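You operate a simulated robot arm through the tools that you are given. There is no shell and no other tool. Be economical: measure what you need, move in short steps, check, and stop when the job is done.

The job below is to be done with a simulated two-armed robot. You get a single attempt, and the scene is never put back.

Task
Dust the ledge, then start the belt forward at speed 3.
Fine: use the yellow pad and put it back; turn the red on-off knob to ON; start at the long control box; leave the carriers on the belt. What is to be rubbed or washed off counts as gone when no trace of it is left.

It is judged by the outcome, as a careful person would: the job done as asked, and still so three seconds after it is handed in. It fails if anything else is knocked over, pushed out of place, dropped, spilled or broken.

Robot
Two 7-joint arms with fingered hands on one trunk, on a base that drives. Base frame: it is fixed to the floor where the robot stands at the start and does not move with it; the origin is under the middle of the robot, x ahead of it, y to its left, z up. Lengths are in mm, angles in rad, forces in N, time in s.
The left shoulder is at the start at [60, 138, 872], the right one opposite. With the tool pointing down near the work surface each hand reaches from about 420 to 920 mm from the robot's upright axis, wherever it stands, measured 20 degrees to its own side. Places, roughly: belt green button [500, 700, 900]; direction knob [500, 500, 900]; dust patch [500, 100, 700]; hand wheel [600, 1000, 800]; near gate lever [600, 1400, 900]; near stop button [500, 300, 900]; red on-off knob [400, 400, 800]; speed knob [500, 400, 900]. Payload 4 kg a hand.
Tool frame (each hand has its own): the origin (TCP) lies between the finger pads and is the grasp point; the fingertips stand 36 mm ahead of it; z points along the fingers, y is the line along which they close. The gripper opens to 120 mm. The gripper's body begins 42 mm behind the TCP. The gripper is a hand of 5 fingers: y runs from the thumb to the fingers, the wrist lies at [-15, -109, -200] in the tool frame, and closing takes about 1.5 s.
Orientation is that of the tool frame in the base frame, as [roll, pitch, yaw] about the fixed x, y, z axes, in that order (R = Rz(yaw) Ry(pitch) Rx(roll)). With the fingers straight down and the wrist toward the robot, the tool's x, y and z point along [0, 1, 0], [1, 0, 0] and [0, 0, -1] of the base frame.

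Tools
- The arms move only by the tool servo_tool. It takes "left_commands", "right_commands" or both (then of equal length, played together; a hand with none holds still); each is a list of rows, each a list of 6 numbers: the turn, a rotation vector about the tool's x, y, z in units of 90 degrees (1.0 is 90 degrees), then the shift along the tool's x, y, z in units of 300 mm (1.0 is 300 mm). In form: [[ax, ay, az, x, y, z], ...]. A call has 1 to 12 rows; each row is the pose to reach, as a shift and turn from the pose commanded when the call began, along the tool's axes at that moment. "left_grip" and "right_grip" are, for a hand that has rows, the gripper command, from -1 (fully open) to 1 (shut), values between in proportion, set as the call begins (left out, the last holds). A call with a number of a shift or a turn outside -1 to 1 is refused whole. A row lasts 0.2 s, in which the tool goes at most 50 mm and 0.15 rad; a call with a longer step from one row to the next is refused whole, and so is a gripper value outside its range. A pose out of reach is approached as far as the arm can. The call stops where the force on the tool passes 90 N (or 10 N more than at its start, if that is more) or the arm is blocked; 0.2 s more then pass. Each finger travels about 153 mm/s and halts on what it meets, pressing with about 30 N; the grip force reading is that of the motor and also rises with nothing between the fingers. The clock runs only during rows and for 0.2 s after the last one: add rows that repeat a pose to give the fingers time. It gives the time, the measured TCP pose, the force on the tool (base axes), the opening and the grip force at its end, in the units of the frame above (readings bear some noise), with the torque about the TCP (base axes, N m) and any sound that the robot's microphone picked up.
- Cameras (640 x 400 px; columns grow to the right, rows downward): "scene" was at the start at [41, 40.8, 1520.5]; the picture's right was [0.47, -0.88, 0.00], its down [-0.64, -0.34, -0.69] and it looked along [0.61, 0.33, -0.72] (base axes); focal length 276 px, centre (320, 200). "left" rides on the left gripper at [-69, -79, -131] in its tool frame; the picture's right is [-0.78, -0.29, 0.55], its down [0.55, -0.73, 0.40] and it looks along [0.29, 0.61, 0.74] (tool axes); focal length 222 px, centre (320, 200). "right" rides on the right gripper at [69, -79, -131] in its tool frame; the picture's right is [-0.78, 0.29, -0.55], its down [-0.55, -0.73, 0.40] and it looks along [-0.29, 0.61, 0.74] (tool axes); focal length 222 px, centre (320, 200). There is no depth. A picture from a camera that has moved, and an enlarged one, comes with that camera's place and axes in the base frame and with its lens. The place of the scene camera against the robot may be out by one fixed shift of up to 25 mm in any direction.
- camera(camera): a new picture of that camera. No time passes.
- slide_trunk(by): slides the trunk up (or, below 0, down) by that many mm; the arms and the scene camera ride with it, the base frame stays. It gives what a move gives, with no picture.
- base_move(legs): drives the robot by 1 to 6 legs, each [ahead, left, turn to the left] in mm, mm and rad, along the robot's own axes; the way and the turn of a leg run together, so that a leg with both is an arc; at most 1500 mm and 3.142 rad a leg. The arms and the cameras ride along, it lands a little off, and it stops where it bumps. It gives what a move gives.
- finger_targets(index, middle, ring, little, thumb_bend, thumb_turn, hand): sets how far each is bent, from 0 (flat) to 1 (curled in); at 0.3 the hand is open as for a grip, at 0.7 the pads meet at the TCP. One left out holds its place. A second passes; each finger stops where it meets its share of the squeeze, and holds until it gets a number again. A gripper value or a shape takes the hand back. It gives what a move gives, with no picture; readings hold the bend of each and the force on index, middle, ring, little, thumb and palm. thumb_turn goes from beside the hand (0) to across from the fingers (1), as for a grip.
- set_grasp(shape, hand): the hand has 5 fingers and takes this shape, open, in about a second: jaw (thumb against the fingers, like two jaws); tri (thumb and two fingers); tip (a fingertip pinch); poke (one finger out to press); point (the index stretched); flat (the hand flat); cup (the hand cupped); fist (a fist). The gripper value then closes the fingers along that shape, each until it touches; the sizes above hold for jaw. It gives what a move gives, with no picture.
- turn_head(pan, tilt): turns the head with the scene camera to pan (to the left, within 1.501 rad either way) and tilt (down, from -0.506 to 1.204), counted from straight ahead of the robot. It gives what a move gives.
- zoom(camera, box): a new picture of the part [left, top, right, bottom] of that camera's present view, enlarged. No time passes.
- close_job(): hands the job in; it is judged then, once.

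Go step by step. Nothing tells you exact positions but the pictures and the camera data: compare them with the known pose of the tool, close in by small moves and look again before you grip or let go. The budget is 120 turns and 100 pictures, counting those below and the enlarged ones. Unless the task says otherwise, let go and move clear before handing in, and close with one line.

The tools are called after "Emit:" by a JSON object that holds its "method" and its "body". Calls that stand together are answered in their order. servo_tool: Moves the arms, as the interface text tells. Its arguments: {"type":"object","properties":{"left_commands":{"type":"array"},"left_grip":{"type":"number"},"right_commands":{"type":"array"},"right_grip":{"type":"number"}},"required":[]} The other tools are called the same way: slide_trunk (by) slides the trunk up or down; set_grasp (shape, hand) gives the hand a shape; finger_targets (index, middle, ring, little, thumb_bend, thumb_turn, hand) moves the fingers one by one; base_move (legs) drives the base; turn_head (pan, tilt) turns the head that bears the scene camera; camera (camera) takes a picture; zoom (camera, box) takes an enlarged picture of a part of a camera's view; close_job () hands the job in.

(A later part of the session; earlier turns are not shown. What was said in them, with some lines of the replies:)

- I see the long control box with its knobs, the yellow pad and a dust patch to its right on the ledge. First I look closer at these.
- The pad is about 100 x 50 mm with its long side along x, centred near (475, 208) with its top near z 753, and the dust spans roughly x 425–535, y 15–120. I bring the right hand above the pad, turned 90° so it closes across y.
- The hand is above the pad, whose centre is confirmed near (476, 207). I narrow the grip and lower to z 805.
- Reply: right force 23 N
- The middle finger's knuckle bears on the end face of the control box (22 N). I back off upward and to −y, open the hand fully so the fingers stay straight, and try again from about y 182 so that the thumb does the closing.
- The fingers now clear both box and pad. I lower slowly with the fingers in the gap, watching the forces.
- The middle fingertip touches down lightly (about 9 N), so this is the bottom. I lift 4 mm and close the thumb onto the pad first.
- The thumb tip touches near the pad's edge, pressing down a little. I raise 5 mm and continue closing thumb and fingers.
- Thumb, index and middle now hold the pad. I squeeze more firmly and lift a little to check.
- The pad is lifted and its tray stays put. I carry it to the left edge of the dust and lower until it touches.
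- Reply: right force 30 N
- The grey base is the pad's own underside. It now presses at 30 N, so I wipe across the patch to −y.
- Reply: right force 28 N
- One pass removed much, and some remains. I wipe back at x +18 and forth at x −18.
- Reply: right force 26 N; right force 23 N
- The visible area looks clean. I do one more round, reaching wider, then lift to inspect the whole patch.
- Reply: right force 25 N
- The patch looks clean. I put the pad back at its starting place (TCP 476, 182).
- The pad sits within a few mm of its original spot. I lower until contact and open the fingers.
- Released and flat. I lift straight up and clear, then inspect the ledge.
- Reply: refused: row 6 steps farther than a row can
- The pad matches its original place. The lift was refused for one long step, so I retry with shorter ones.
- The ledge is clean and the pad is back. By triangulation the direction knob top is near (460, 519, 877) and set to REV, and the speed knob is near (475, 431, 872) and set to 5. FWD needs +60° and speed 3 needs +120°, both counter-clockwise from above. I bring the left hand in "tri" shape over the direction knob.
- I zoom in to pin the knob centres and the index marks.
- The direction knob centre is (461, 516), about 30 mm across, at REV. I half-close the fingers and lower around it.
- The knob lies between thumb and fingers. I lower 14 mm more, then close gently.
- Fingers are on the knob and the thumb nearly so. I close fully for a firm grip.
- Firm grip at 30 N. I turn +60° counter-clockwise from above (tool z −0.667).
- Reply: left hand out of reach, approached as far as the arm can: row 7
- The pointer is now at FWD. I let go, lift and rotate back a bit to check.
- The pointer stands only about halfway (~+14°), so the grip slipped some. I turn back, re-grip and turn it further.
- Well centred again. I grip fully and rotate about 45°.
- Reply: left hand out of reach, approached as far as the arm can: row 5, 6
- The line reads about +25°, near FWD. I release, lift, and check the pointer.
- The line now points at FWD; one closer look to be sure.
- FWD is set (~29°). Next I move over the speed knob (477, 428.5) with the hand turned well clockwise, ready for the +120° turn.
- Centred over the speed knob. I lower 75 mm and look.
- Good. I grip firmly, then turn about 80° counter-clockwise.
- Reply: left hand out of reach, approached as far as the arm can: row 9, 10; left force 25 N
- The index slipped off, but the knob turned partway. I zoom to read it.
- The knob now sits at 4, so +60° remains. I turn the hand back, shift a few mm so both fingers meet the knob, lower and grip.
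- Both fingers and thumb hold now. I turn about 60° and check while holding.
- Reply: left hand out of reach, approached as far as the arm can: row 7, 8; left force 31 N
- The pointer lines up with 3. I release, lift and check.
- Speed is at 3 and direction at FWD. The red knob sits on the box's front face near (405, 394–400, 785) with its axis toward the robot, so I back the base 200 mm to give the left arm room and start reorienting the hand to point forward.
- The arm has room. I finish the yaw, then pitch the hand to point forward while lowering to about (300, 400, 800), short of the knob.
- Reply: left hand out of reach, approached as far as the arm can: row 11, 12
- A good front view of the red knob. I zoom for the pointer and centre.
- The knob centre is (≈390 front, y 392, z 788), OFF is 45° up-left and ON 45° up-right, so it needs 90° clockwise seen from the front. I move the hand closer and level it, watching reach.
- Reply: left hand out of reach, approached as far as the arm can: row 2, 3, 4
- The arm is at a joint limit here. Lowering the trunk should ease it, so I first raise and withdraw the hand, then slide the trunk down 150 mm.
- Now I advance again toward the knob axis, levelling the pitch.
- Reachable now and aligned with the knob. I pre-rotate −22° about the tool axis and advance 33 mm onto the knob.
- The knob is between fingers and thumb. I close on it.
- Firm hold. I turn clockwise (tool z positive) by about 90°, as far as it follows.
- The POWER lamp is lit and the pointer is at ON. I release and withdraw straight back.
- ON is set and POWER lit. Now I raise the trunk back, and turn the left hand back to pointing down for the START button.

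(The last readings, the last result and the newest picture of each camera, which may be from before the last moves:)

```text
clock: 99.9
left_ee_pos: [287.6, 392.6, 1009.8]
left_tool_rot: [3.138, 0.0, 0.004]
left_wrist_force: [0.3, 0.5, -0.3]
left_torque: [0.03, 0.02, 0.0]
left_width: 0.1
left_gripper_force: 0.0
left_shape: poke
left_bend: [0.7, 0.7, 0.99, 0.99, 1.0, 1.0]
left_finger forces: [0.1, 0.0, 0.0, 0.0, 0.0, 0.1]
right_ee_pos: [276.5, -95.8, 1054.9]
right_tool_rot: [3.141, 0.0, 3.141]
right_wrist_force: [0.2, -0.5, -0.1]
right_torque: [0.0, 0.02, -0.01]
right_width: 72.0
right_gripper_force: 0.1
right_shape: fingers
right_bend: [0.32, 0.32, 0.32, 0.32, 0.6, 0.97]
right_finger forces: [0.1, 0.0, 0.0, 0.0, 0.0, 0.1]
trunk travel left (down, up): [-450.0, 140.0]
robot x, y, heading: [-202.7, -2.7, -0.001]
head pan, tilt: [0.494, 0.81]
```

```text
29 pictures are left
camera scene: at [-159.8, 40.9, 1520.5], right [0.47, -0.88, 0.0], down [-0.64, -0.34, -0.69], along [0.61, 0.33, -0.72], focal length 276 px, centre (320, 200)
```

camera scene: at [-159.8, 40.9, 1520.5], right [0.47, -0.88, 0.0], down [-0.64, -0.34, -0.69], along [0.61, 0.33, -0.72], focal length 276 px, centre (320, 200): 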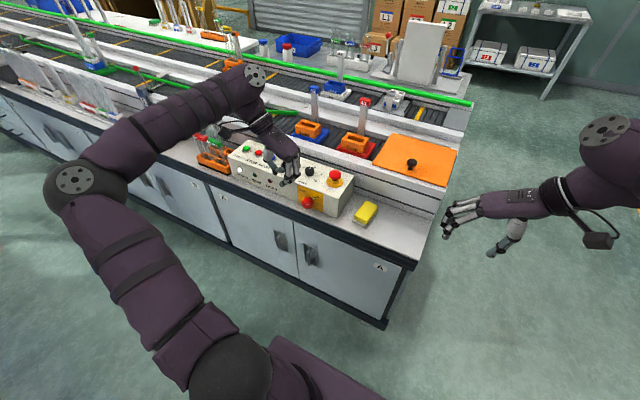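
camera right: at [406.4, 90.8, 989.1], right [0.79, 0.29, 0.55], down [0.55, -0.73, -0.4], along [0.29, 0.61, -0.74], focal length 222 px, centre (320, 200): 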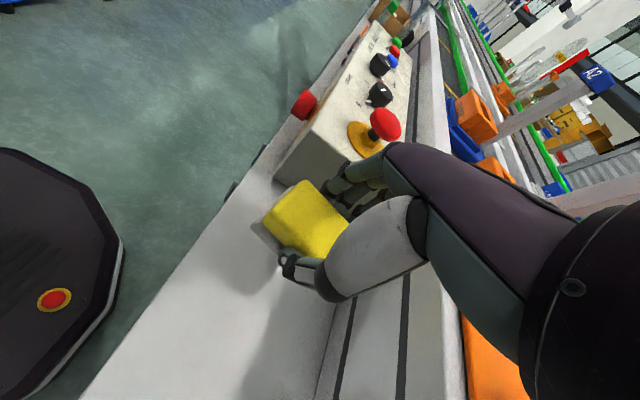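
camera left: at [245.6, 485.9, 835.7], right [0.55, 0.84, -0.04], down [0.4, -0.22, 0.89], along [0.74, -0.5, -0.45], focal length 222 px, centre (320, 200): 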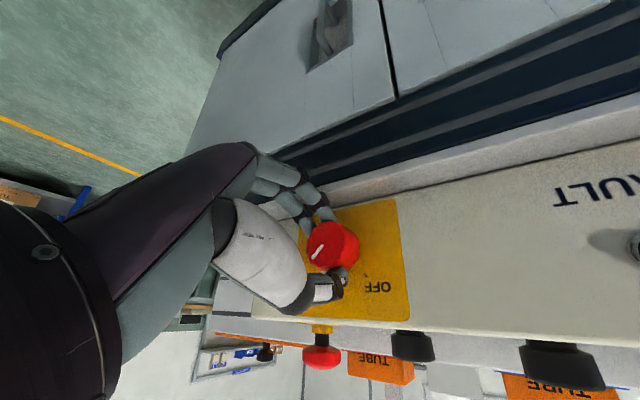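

The hand points down in the poke shape. I move it toward the START button side, turning the wrist back toward the robot.

Emit:
{"method": "servo_tool", "body": {"left_commands": [[0, 0, -0.075, 0.05, -0.075, 0], [0, 0, -0.15, 0.1, -0.15, 0], [0, 0, -0.225, 0.15, -0.225, 0], [0, 0, -0.3, 0.2, -0.3, 0], [0, 0, -0.375, 0.25, -0.375, 0], [0, 0, -0.45, 0.3, -0.45, 0], [0, 0, -0.525, 0.35, -0.525, 0], [0, 0, -0.6, 0.4, -0.6, 0], [0, 0, -0.675, 0.45, -0.675, 0], [0, 0, -0.75, 0.5, -0.75, 0], [0, 0, -0.825, 0.55, -0.825, 0], [0, 0, -0.89, 0.6, -0.9, 0]]}}

Emit:
{"method": "camera", "body": {"camera": "left"}}

Emit:
{"method": "camera", "body": {"camera": "scene"}}

```text
clock: 102.5
left_ee_pos: [456.5, 647.9, 1009.4]
left_tool_rot: [3.139, 0.003, 1.335]
left_wrist_force: [-1.3, -0.2, -1.7]
left_torque: [-0.02, -0.03, -0.01]
left_width: 0.0
left_gripper_force: 0.0
left_shape: poke
left_bend: [0.7, 0.7, 0.99, 0.99, 1.0, 1.0]
left_finger forces: [0.0, 0.1, 0.0, 0.0, 0.0, 0.0]
left hand out of reach, approached as far as the arm can: row 12
right_ee_pos: [274.6, -96.1, 1055.4]
right_tool_rot: [3.141, 0.0, -3.141]
right_wrist_force: [0.4, 0.3, 0.8]
right_torque: [0.03, -0.04, 0.0]
right_width: 72.1
right_gripper_force: 0.1
right_shape: fingers
right_bend: [0.32, 0.32, 0.32, 0.32, 0.6, 0.97]
right_finger forces: [0.0, 0.0, 0.1, 0.0, 0.0, 0.1]
trunk travel left (down, up): [-450.0, 140.0]
robot x, y, heading: [-201.9, 4.0, 0.003]
head pan, tilt: [0.494, 0.81]
```

```text
28 pictures are left
camera left: at [360.8, 599.5, 1139.9], right [-0.46, -0.7, -0.55], down [-0.59, 0.7, -0.4], along [0.66, 0.13, -0.74], focal length 222 px, centre (320, 200)
```

left: 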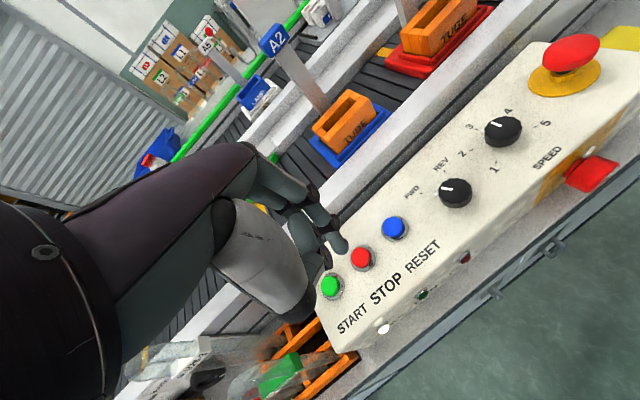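

```text
27 pictures are left
camera scene: at [-160.9, 41.0, 1520.6], right [0.47, -0.88, 0.0], down [-0.64, -0.34, -0.69], along [0.61, 0.33, -0.72], focal length 276 px, centre (320, 200)
```

scene: 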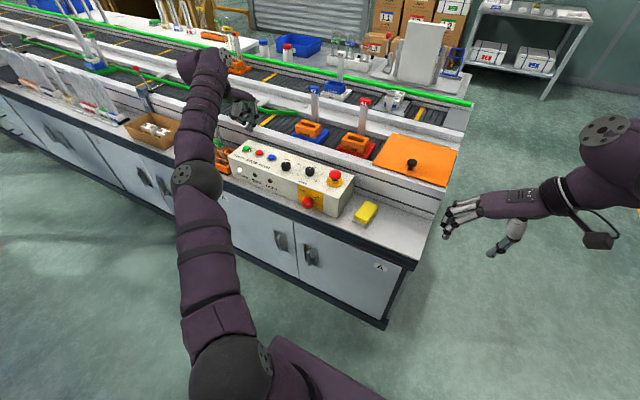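

START is near (482, 707), and the arm is stretched. I pull the hand back 150 mm and drive the base 150 mm ahead and 60 mm left.

Emit:
{"method": "servo_tool", "body": {"left_commands": [[0, 0, 0, -0.03, -0.12, 0], [0, 0, 0, -0.06, -0.25, 0], [0, 0, 0, -0.09, -0.38, 0], [0, 0, 0, -0.117, -0.486, 0], [0, 0, 0, -0.117, -0.486, 0]]}}

Emit:
{"method": "base_move", "body": {"legs": [[150, 60, 0]]}}

Emit:
{"method": "camera", "body": {"camera": "left"}}

```text
clock: 103.7
left_ee_pos: [305.7, 647.7, 1007.1]
left_tool_rot: [3.14, -0.001, 1.333]
left_wrist_force: [0.9, -0.2, 0.6]
left_torque: [0.01, 0.02, 0.02]
left_width: 0.0
left_gripper_force: 0.2
left_shape: poke
left_bend: [0.7, 0.7, 0.99, 0.99, 1.0, 1.0]
left_finger forces: [0.0, 0.0, 0.0, 0.0, 0.0, 0.0]
right_ee_pos: [276.1, -96.2, 1055.0]
right_tool_rot: [3.141, -0.001, 3.139]
right_wrist_force: [0.4, 0.3, -0.1]
right_torque: [-0.04, 0.04, 0.01]
right_width: 72.1
right_gripper_force: 0.0
right_shape: fingers
right_bend: [0.32, 0.32, 0.32, 0.32, 0.6, 0.97]
right_finger forces: [0.0, 0.0, 0.0, 0.0, 0.0, 0.1]
trunk travel left (down, up): [-450.0, 140.0]
robot x, y, heading: [-200.4, -1.2, -0.001]
head pan, tilt: [0.494, 0.81]
```

```text
clock: 105.1
left_ee_pos: [455.2, 708.1, 1007.9]
left_tool_rot: [3.14, -0.001, 1.335]
left_wrist_force: [-0.1, 0.9, 0.6]
left_torque: [-0.03, 0.06, -0.04]
left_width: 0.1
left_gripper_force: 0.2
left_shape: poke
left_bend: [0.7, 0.7, 0.99, 0.99, 1.0, 1.0]
left_finger forces: [0.1, 0.0, 0.0, 0.0, 0.0, 0.0]
right_ee_pos: [425.4, -34.4, 1053.8]
right_tool_rot: [3.14, -0.002, -3.142]
right_wrist_force: [0.5, 0.2, -1.0]
right_torque: [0.02, 0.01, -0.01]
right_width: 71.9
right_gripper_force: 0.3
right_shape: fingers
right_bend: [0.32, 0.32, 0.32, 0.32, 0.6, 0.97]
right_finger forces: [0.0, 0.0, 0.1, 0.1, 0.0, 0.0]
trunk travel left (down, up): [-450.0, 140.0]
robot x, y, heading: [-54.0, 61.1, -0.003]
head pan, tilt: [0.494, 0.81]
```

```text
26 pictures are left
camera left: at [361.0, 660.1, 1137.5], right [-0.47, -0.7, -0.55], down [-0.59, 0.71, -0.4], along [0.66, 0.13, -0.74], focal length 222 px, centre (320, 200)
```

left: 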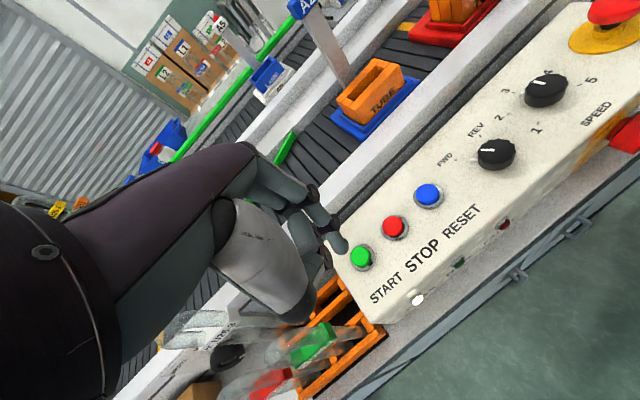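

START is at (482, 709), 56 mm clear of STOP. I move above it and lower the fingertip to about 12 mm above.

Emit:
{"method": "servo_tool", "body": {"left_commands": [[0, 0, 0, 0.012, 0.05, 0.05], [0, 0, 0, 0.024, 0.087, 0.12], [0, 0, 0, 0.024, 0.087, 0.2], [0, 0, 0, 0.024, 0.087, 0.27], [0, 0, 0, 0.024, 0.087, 0.3], [0, 0, 0, 0.024, 0.087, 0.3]]}}

Emit:
{"method": "zoom", "body": {"camera": "left", "box": [220, 160, 440, 340]}}

Emit:
{"method": "camera", "body": {"camera": "scene"}}

```text
clock: 106.5
left_ee_pos: [482.4, 708.1, 916.7]
left_tool_rot: [3.139, 0.0, 1.336]
left_wrist_force: [0.2, 0.1, -0.6]
left_torque: [-0.01, 0.01, 0.01]
left_width: 0.0
left_gripper_force: 0.0
left_shape: poke
left_bend: [0.7, 0.7, 0.99, 0.99, 1.0, 1.0]
left_finger forces: [0.0, 0.0, 0.2, 0.0, 0.0, 0.0]
right_ee_pos: [425.5, -35.3, 1055.7]
right_tool_rot: [-3.141, 0.001, -3.141]
right_wrist_force: [0.0, 0.3, 0.0]
right_torque: [0.03, -0.01, 0.0]
right_width: 72.3
right_gripper_force: 0.1
right_shape: fingers
right_bend: [0.32, 0.32, 0.32, 0.32, 0.6, 0.97]
right_finger forces: [0.0, 0.1, 0.0, 0.0, 0.1, 0.0]
trunk travel left (down, up): [-450.0, 140.0]
robot x, y, heading: [-45.7, 62.4, 0.001]
head pan, tilt: [0.494, 0.81]
```

```text
2.22 times, centred on (330, 250) of left
camera zoom: at [387.6, 660.3, 1047.6], right [-0.47, -0.7, -0.55], down [-0.59, 0.71, -0.4], along [0.66, 0.14, -0.74], focal length 494 px, centre (298, 89)
```

zoom: 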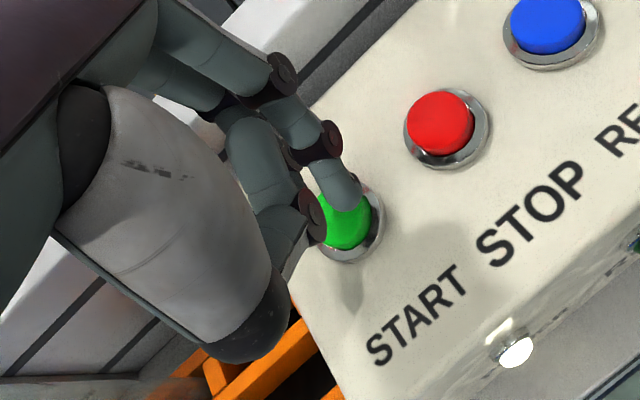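

```text
24 pictures are left
camera scene: at [-10.3, 100.7, 1520.5], right [0.47, -0.88, 0.0], down [-0.64, -0.34, -0.69], along [0.61, 0.33, -0.72], focal length 276 px, centre (320, 200)
```

scene: 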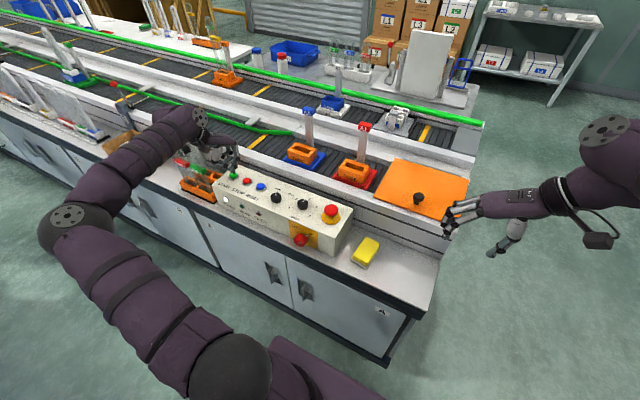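

The fingertip is over START. I check clearance to the tubes beside the box before pressing.

Emit:
{"method": "zoom", "body": {"camera": "scene", "box": [160, 90, 290, 220]}}

```text
3.08 times, centred on (225, 155) of scene
camera zoom: at [-10.3, 100.7, 1520.5], right [0.47, -0.88, 0.0], down [-0.64, -0.34, -0.69], along [0.61, 0.33, -0.72], focal length 850 px, centre (612, 338)
```

zoom: 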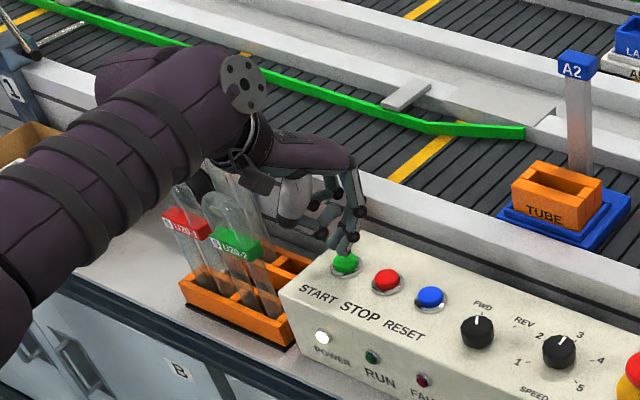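

Clear enough for a short vertical press. I press down in small steps and come back up.

Emit:
{"method": "servo_tool", "body": {"left_commands": [[0, 0, 0, 0, 0, 0.012], [0, 0, 0, 0, 0, 0.024], [0, 0, 0, 0, 0, 0.036], [0, 0, 0, 0, 0, 0.046], [0, 0, 0, 0, 0, 0.053]]}}

Emit:
{"method": "zoom", "body": {"camera": "scene", "box": [160, 90, 290, 220]}}

```text
clock: 107.7
left_ee_pos: [482.8, 708.8, 901.3]
left_tool_rot: [3.14, -0.001, 1.336]
left_wrist_force: [0.6, 0.4, -0.9]
left_torque: [0.02, 0.01, 0.0]
left_width: 0.0
left_gripper_force: 0.1
left_shape: poke
left_bend: [0.7, 0.7, 0.99, 0.99, 1.0, 1.0]
left_finger forces: [0.1, 0.0, 0.0, 0.0, 0.0, 0.0]
right_ee_pos: [425.2, -35.5, 1055.5]
right_tool_rot: [3.141, 0.0, -3.141]
right_wrist_force: [-1.0, -0.2, 0.8]
right_torque: [-0.02, 0.01, -0.01]
right_width: 72.2
right_gripper_force: 0.1
right_shape: fingers
right_bend: [0.32, 0.32, 0.32, 0.32, 0.6, 0.97]
right_finger forces: [0.0, 0.0, 0.1, 0.0, 0.0, 0.1]
trunk travel left (down, up): [-450.0, 140.0]
robot x, y, heading: [-51.6, 60.0, -0.003]
head pan, tilt: [0.494, 0.81]
```

```text
3.08 times, centred on (225, 155) of scene
camera zoom: at [-10.3, 100.8, 1520.5], right [0.47, -0.88, 0.0], down [-0.64, -0.34, -0.69], along [0.61, 0.33, -0.72], focal length 850 px, centre (612, 338)
```

zoom: 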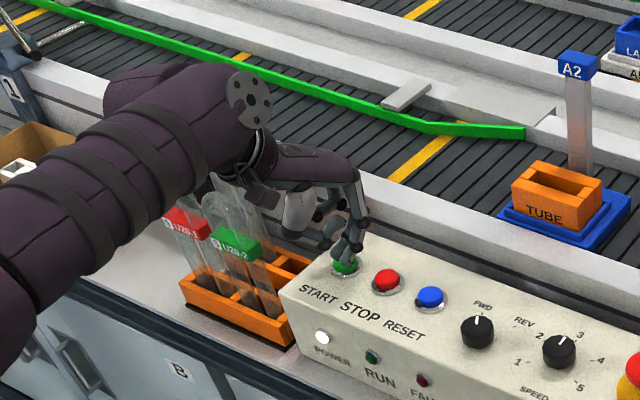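

No contact yet. I go on down a few mm at a time.

Emit:
{"method": "servo_tool", "body": {"left_commands": [[0, 0, 0, 0, 0, 0.01], [0, 0, 0, 0, 0, 0.02], [0, 0, 0, 0, 0, 0.03]]}}

Emit:
{"method": "zoom", "body": {"camera": "left", "box": [220, 160, 440, 340]}}

```text
clock: 108.5
left_ee_pos: [482.4, 708.7, 893.6]
left_tool_rot: [3.14, 0.0, 1.335]
left_wrist_force: [0.2, 0.1, 2.5]
left_torque: [0.04, 0.0, -0.04]
left_width: 0.1
left_gripper_force: 0.0
left_shape: poke
left_bend: [0.7, 0.7, 0.99, 0.99, 1.0, 1.0]
left_finger forces: [0.1, 1.6, 0.0, 0.0, 0.0, 0.0]
right_ee_pos: [425.9, -35.9, 1055.2]
right_tool_rot: [-3.14, -0.001, 3.141]
right_wrist_force: [-0.5, -0.2, -0.1]
right_torque: [-0.02, -0.03, 0.0]
right_width: 72.0
right_gripper_force: 0.1
right_shape: fingers
right_bend: [0.32, 0.32, 0.32, 0.32, 0.6, 0.97]
right_finger forces: [0.0, 0.0, 0.0, 0.0, 0.1, 0.0]
trunk travel left (down, up): [-450.0, 140.0]
robot x, y, heading: [-52.4, 58.2, -0.003]
head pan, tilt: [0.494, 0.81]
```

```text
2.22 times, centred on (330, 250) of left
camera zoom: at [387.4, 660.1, 1023.5], right [-0.47, -0.69, -0.55], down [-0.58, 0.71, -0.4], along [0.66, 0.14, -0.74], focal length 494 px, centre (298, 89)
```

zoom: 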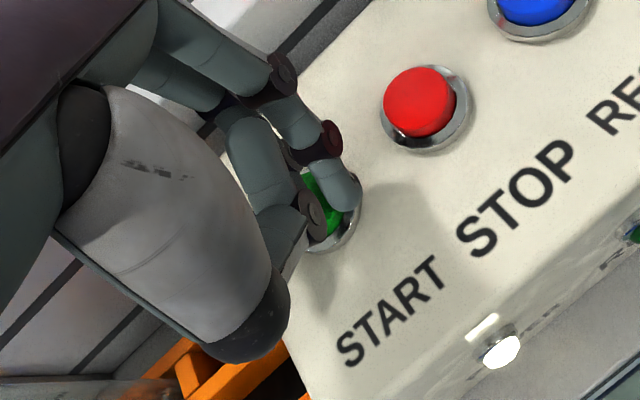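

Contact has begun. I press about 7 mm further, hold a moment, and come up.

Emit:
{"method": "servo_tool", "body": {"left_commands": [[0, 0, 0, 0, 0, 0.008], [0, 0, 0, 0, 0, 0.016], [0, 0, 0, 0, 0, 0.023], [0, 0, 0, 0, 0, 0.023]]}}

Emit:
{"method": "zoom", "body": {"camera": "scene", "box": [160, 90, 290, 220]}}

```text
clock: 109.5
left_ee_pos: [481.4, 707.2, 888.7]
left_tool_rot: [3.135, -0.004, 1.336]
left_wrist_force: [3.1, 4.3, 14.0]
left_torque: [0.29, -0.1, -0.06]
left_width: 0.0
left_gripper_force: 0.1
left_shape: poke
left_bend: [0.7, 0.7, 0.99, 0.99, 1.0, 1.0]
left_finger forces: [0.0, 13.9, 0.1, 0.0, 0.1, 0.0]
right_ee_pos: [425.0, -35.7, 1056.0]
right_tool_rot: [3.14, 0.0, 3.14]
right_wrist_force: [0.4, -0.5, -0.5]
right_torque: [-0.03, -0.01, 0.0]
right_width: 72.1
right_gripper_force: 0.0
right_shape: fingers
right_bend: [0.32, 0.32, 0.32, 0.32, 0.6, 0.97]
right_finger forces: [0.0, 0.0, 0.0, 0.0, 0.0, 0.0]
trunk travel left (down, up): [-450.0, 140.0]
robot x, y, heading: [-47.0, 59.6, 0.001]
head pan, tilt: [0.494, 0.81]
heard: click
```

```text
3.08 times, centred on (225, 155) of scene
camera zoom: at [-10.9, 99.8, 1520.7], right [0.47, -0.88, 0.0], down [-0.64, -0.34, -0.69], along [0.61, 0.33, -0.72], focal length 850 px, centre (612, 338)
```

zoom: 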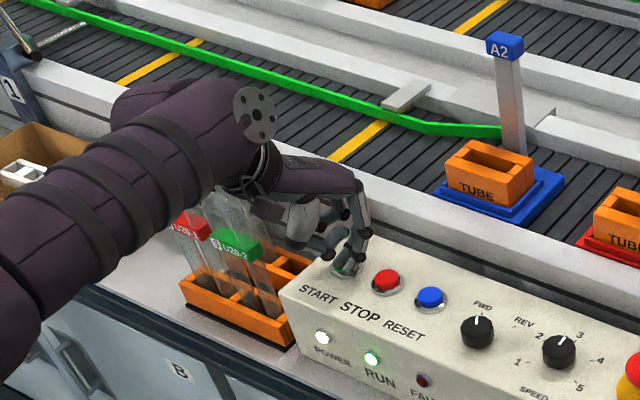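

A click was heard, RUN is lit and the belt moves. I lift the hand and withdraw back from the belt.

Emit:
{"method": "servo_tool", "body": {"left_commands": [[0, 0, 0, 0, 0, -0.08], [0, 0, 0, 0, 0, -0.2], [0, 0, 0, 0, 0, -0.33], [0, 0, 0, -0.02, -0.1, -0.42], [0, 0, 0, -0.05, -0.22, -0.48], [0, 0, 0, -0.08, -0.34, -0.5], [0, 0, 0, -0.11, -0.46, -0.5], [0, 0, 0, -0.13, -0.55, -0.5], [0, 0, 0, -0.13, -0.55, -0.5]]}}

Emit:
{"method": "camera", "body": {"camera": "scene"}}

```text
clock: 111.5
left_ee_pos: [311.1, 709.4, 1036.7]
left_tool_rot: [3.141, 0.0, 1.334]
left_wrist_force: [0.3, 0.5, -0.5]
left_torque: [0.01, 0.03, 0.04]
left_width: 0.0
left_gripper_force: 0.1
left_shape: poke
left_bend: [0.7, 0.7, 0.99, 0.99, 1.0, 1.0]
left_finger forces: [0.0, 0.0, 0.0, 0.1, 0.1, 0.0]
right_ee_pos: [424.6, -34.9, 1056.0]
right_tool_rot: [3.141, 0.001, -3.141]
right_wrist_force: [-0.3, -0.1, -0.5]
right_torque: [-0.02, -0.03, -0.02]
right_width: 72.2
right_gripper_force: 0.0
right_shape: fingers
right_bend: [0.32, 0.32, 0.32, 0.32, 0.6, 0.97]
right_finger forces: [0.1, 0.0, 0.0, 0.0, 0.1, 0.0]
trunk travel left (down, up): [-450.0, 140.0]
robot x, y, heading: [-50.3, 61.5, 0.0]
head pan, tilt: [0.494, 0.81]
```

```text
19 pictures are left
camera scene: at [-10.2, 100.8, 1520.5], right [0.47, -0.88, 0.0], down [-0.64, -0.34, -0.69], along [0.61, 0.33, -0.72], focal length 276 px, centre (320, 200)
```

scene: 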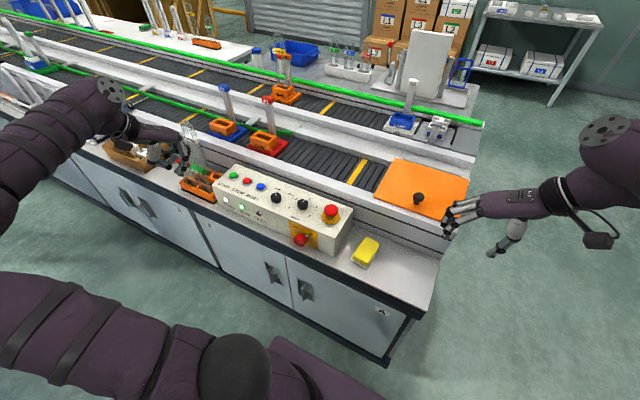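

The belt runs with carriers on it and the hands are clear. I take a last check of the box and ledge.

Emit:
{"method": "zoom", "body": {"camera": "scene", "box": [210, 150, 360, 260]}}

Emit:
{"method": "zoom", "body": {"camera": "scene", "box": [330, 210, 450, 320]}}

```text
3.64 times, centred on (285, 205) of scene
camera zoom: at [-10.2, 100.8, 1520.5], right [0.47, -0.88, 0.0], down [-0.64, -0.34, -0.69], along [0.61, 0.33, -0.72], focal length 1005 px, centre (447, 182)
```

zoom: 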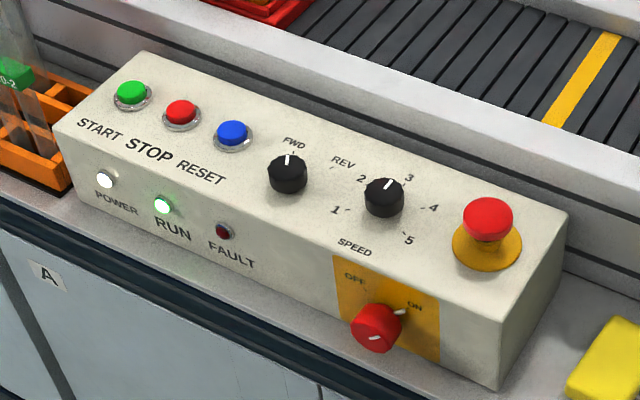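

```text
3.64 times, centred on (390, 265) of scene
camera zoom: at [-10.2, 100.8, 1520.5], right [0.47, -0.88, 0.0], down [-0.64, -0.34, -0.69], along [0.61, 0.33, -0.72], focal length 1005 px, centre (66, -36)
```

zoom: 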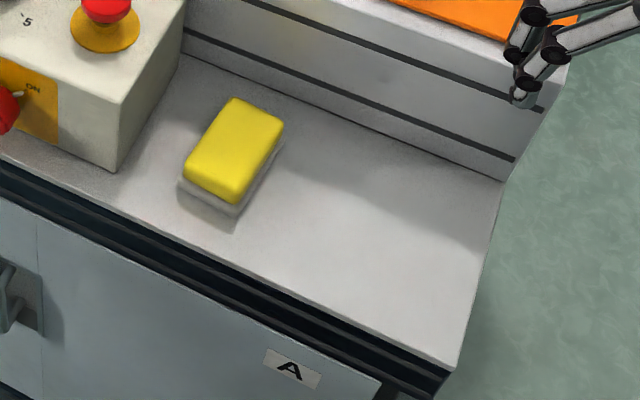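

The ledge is clean, the pad is back, the red knob is ON, direction is FWD, speed is 3 and RUN is lit, so I hand the job in.

Emit:
{"method": "close_job", "body": {}}

```text
The job is handed in.
```

The ledge is dusted with no trace left and the yellow pad is back in its place. The red knob is ON, and the belt is running forward at speed 3 with the carriers still on it.
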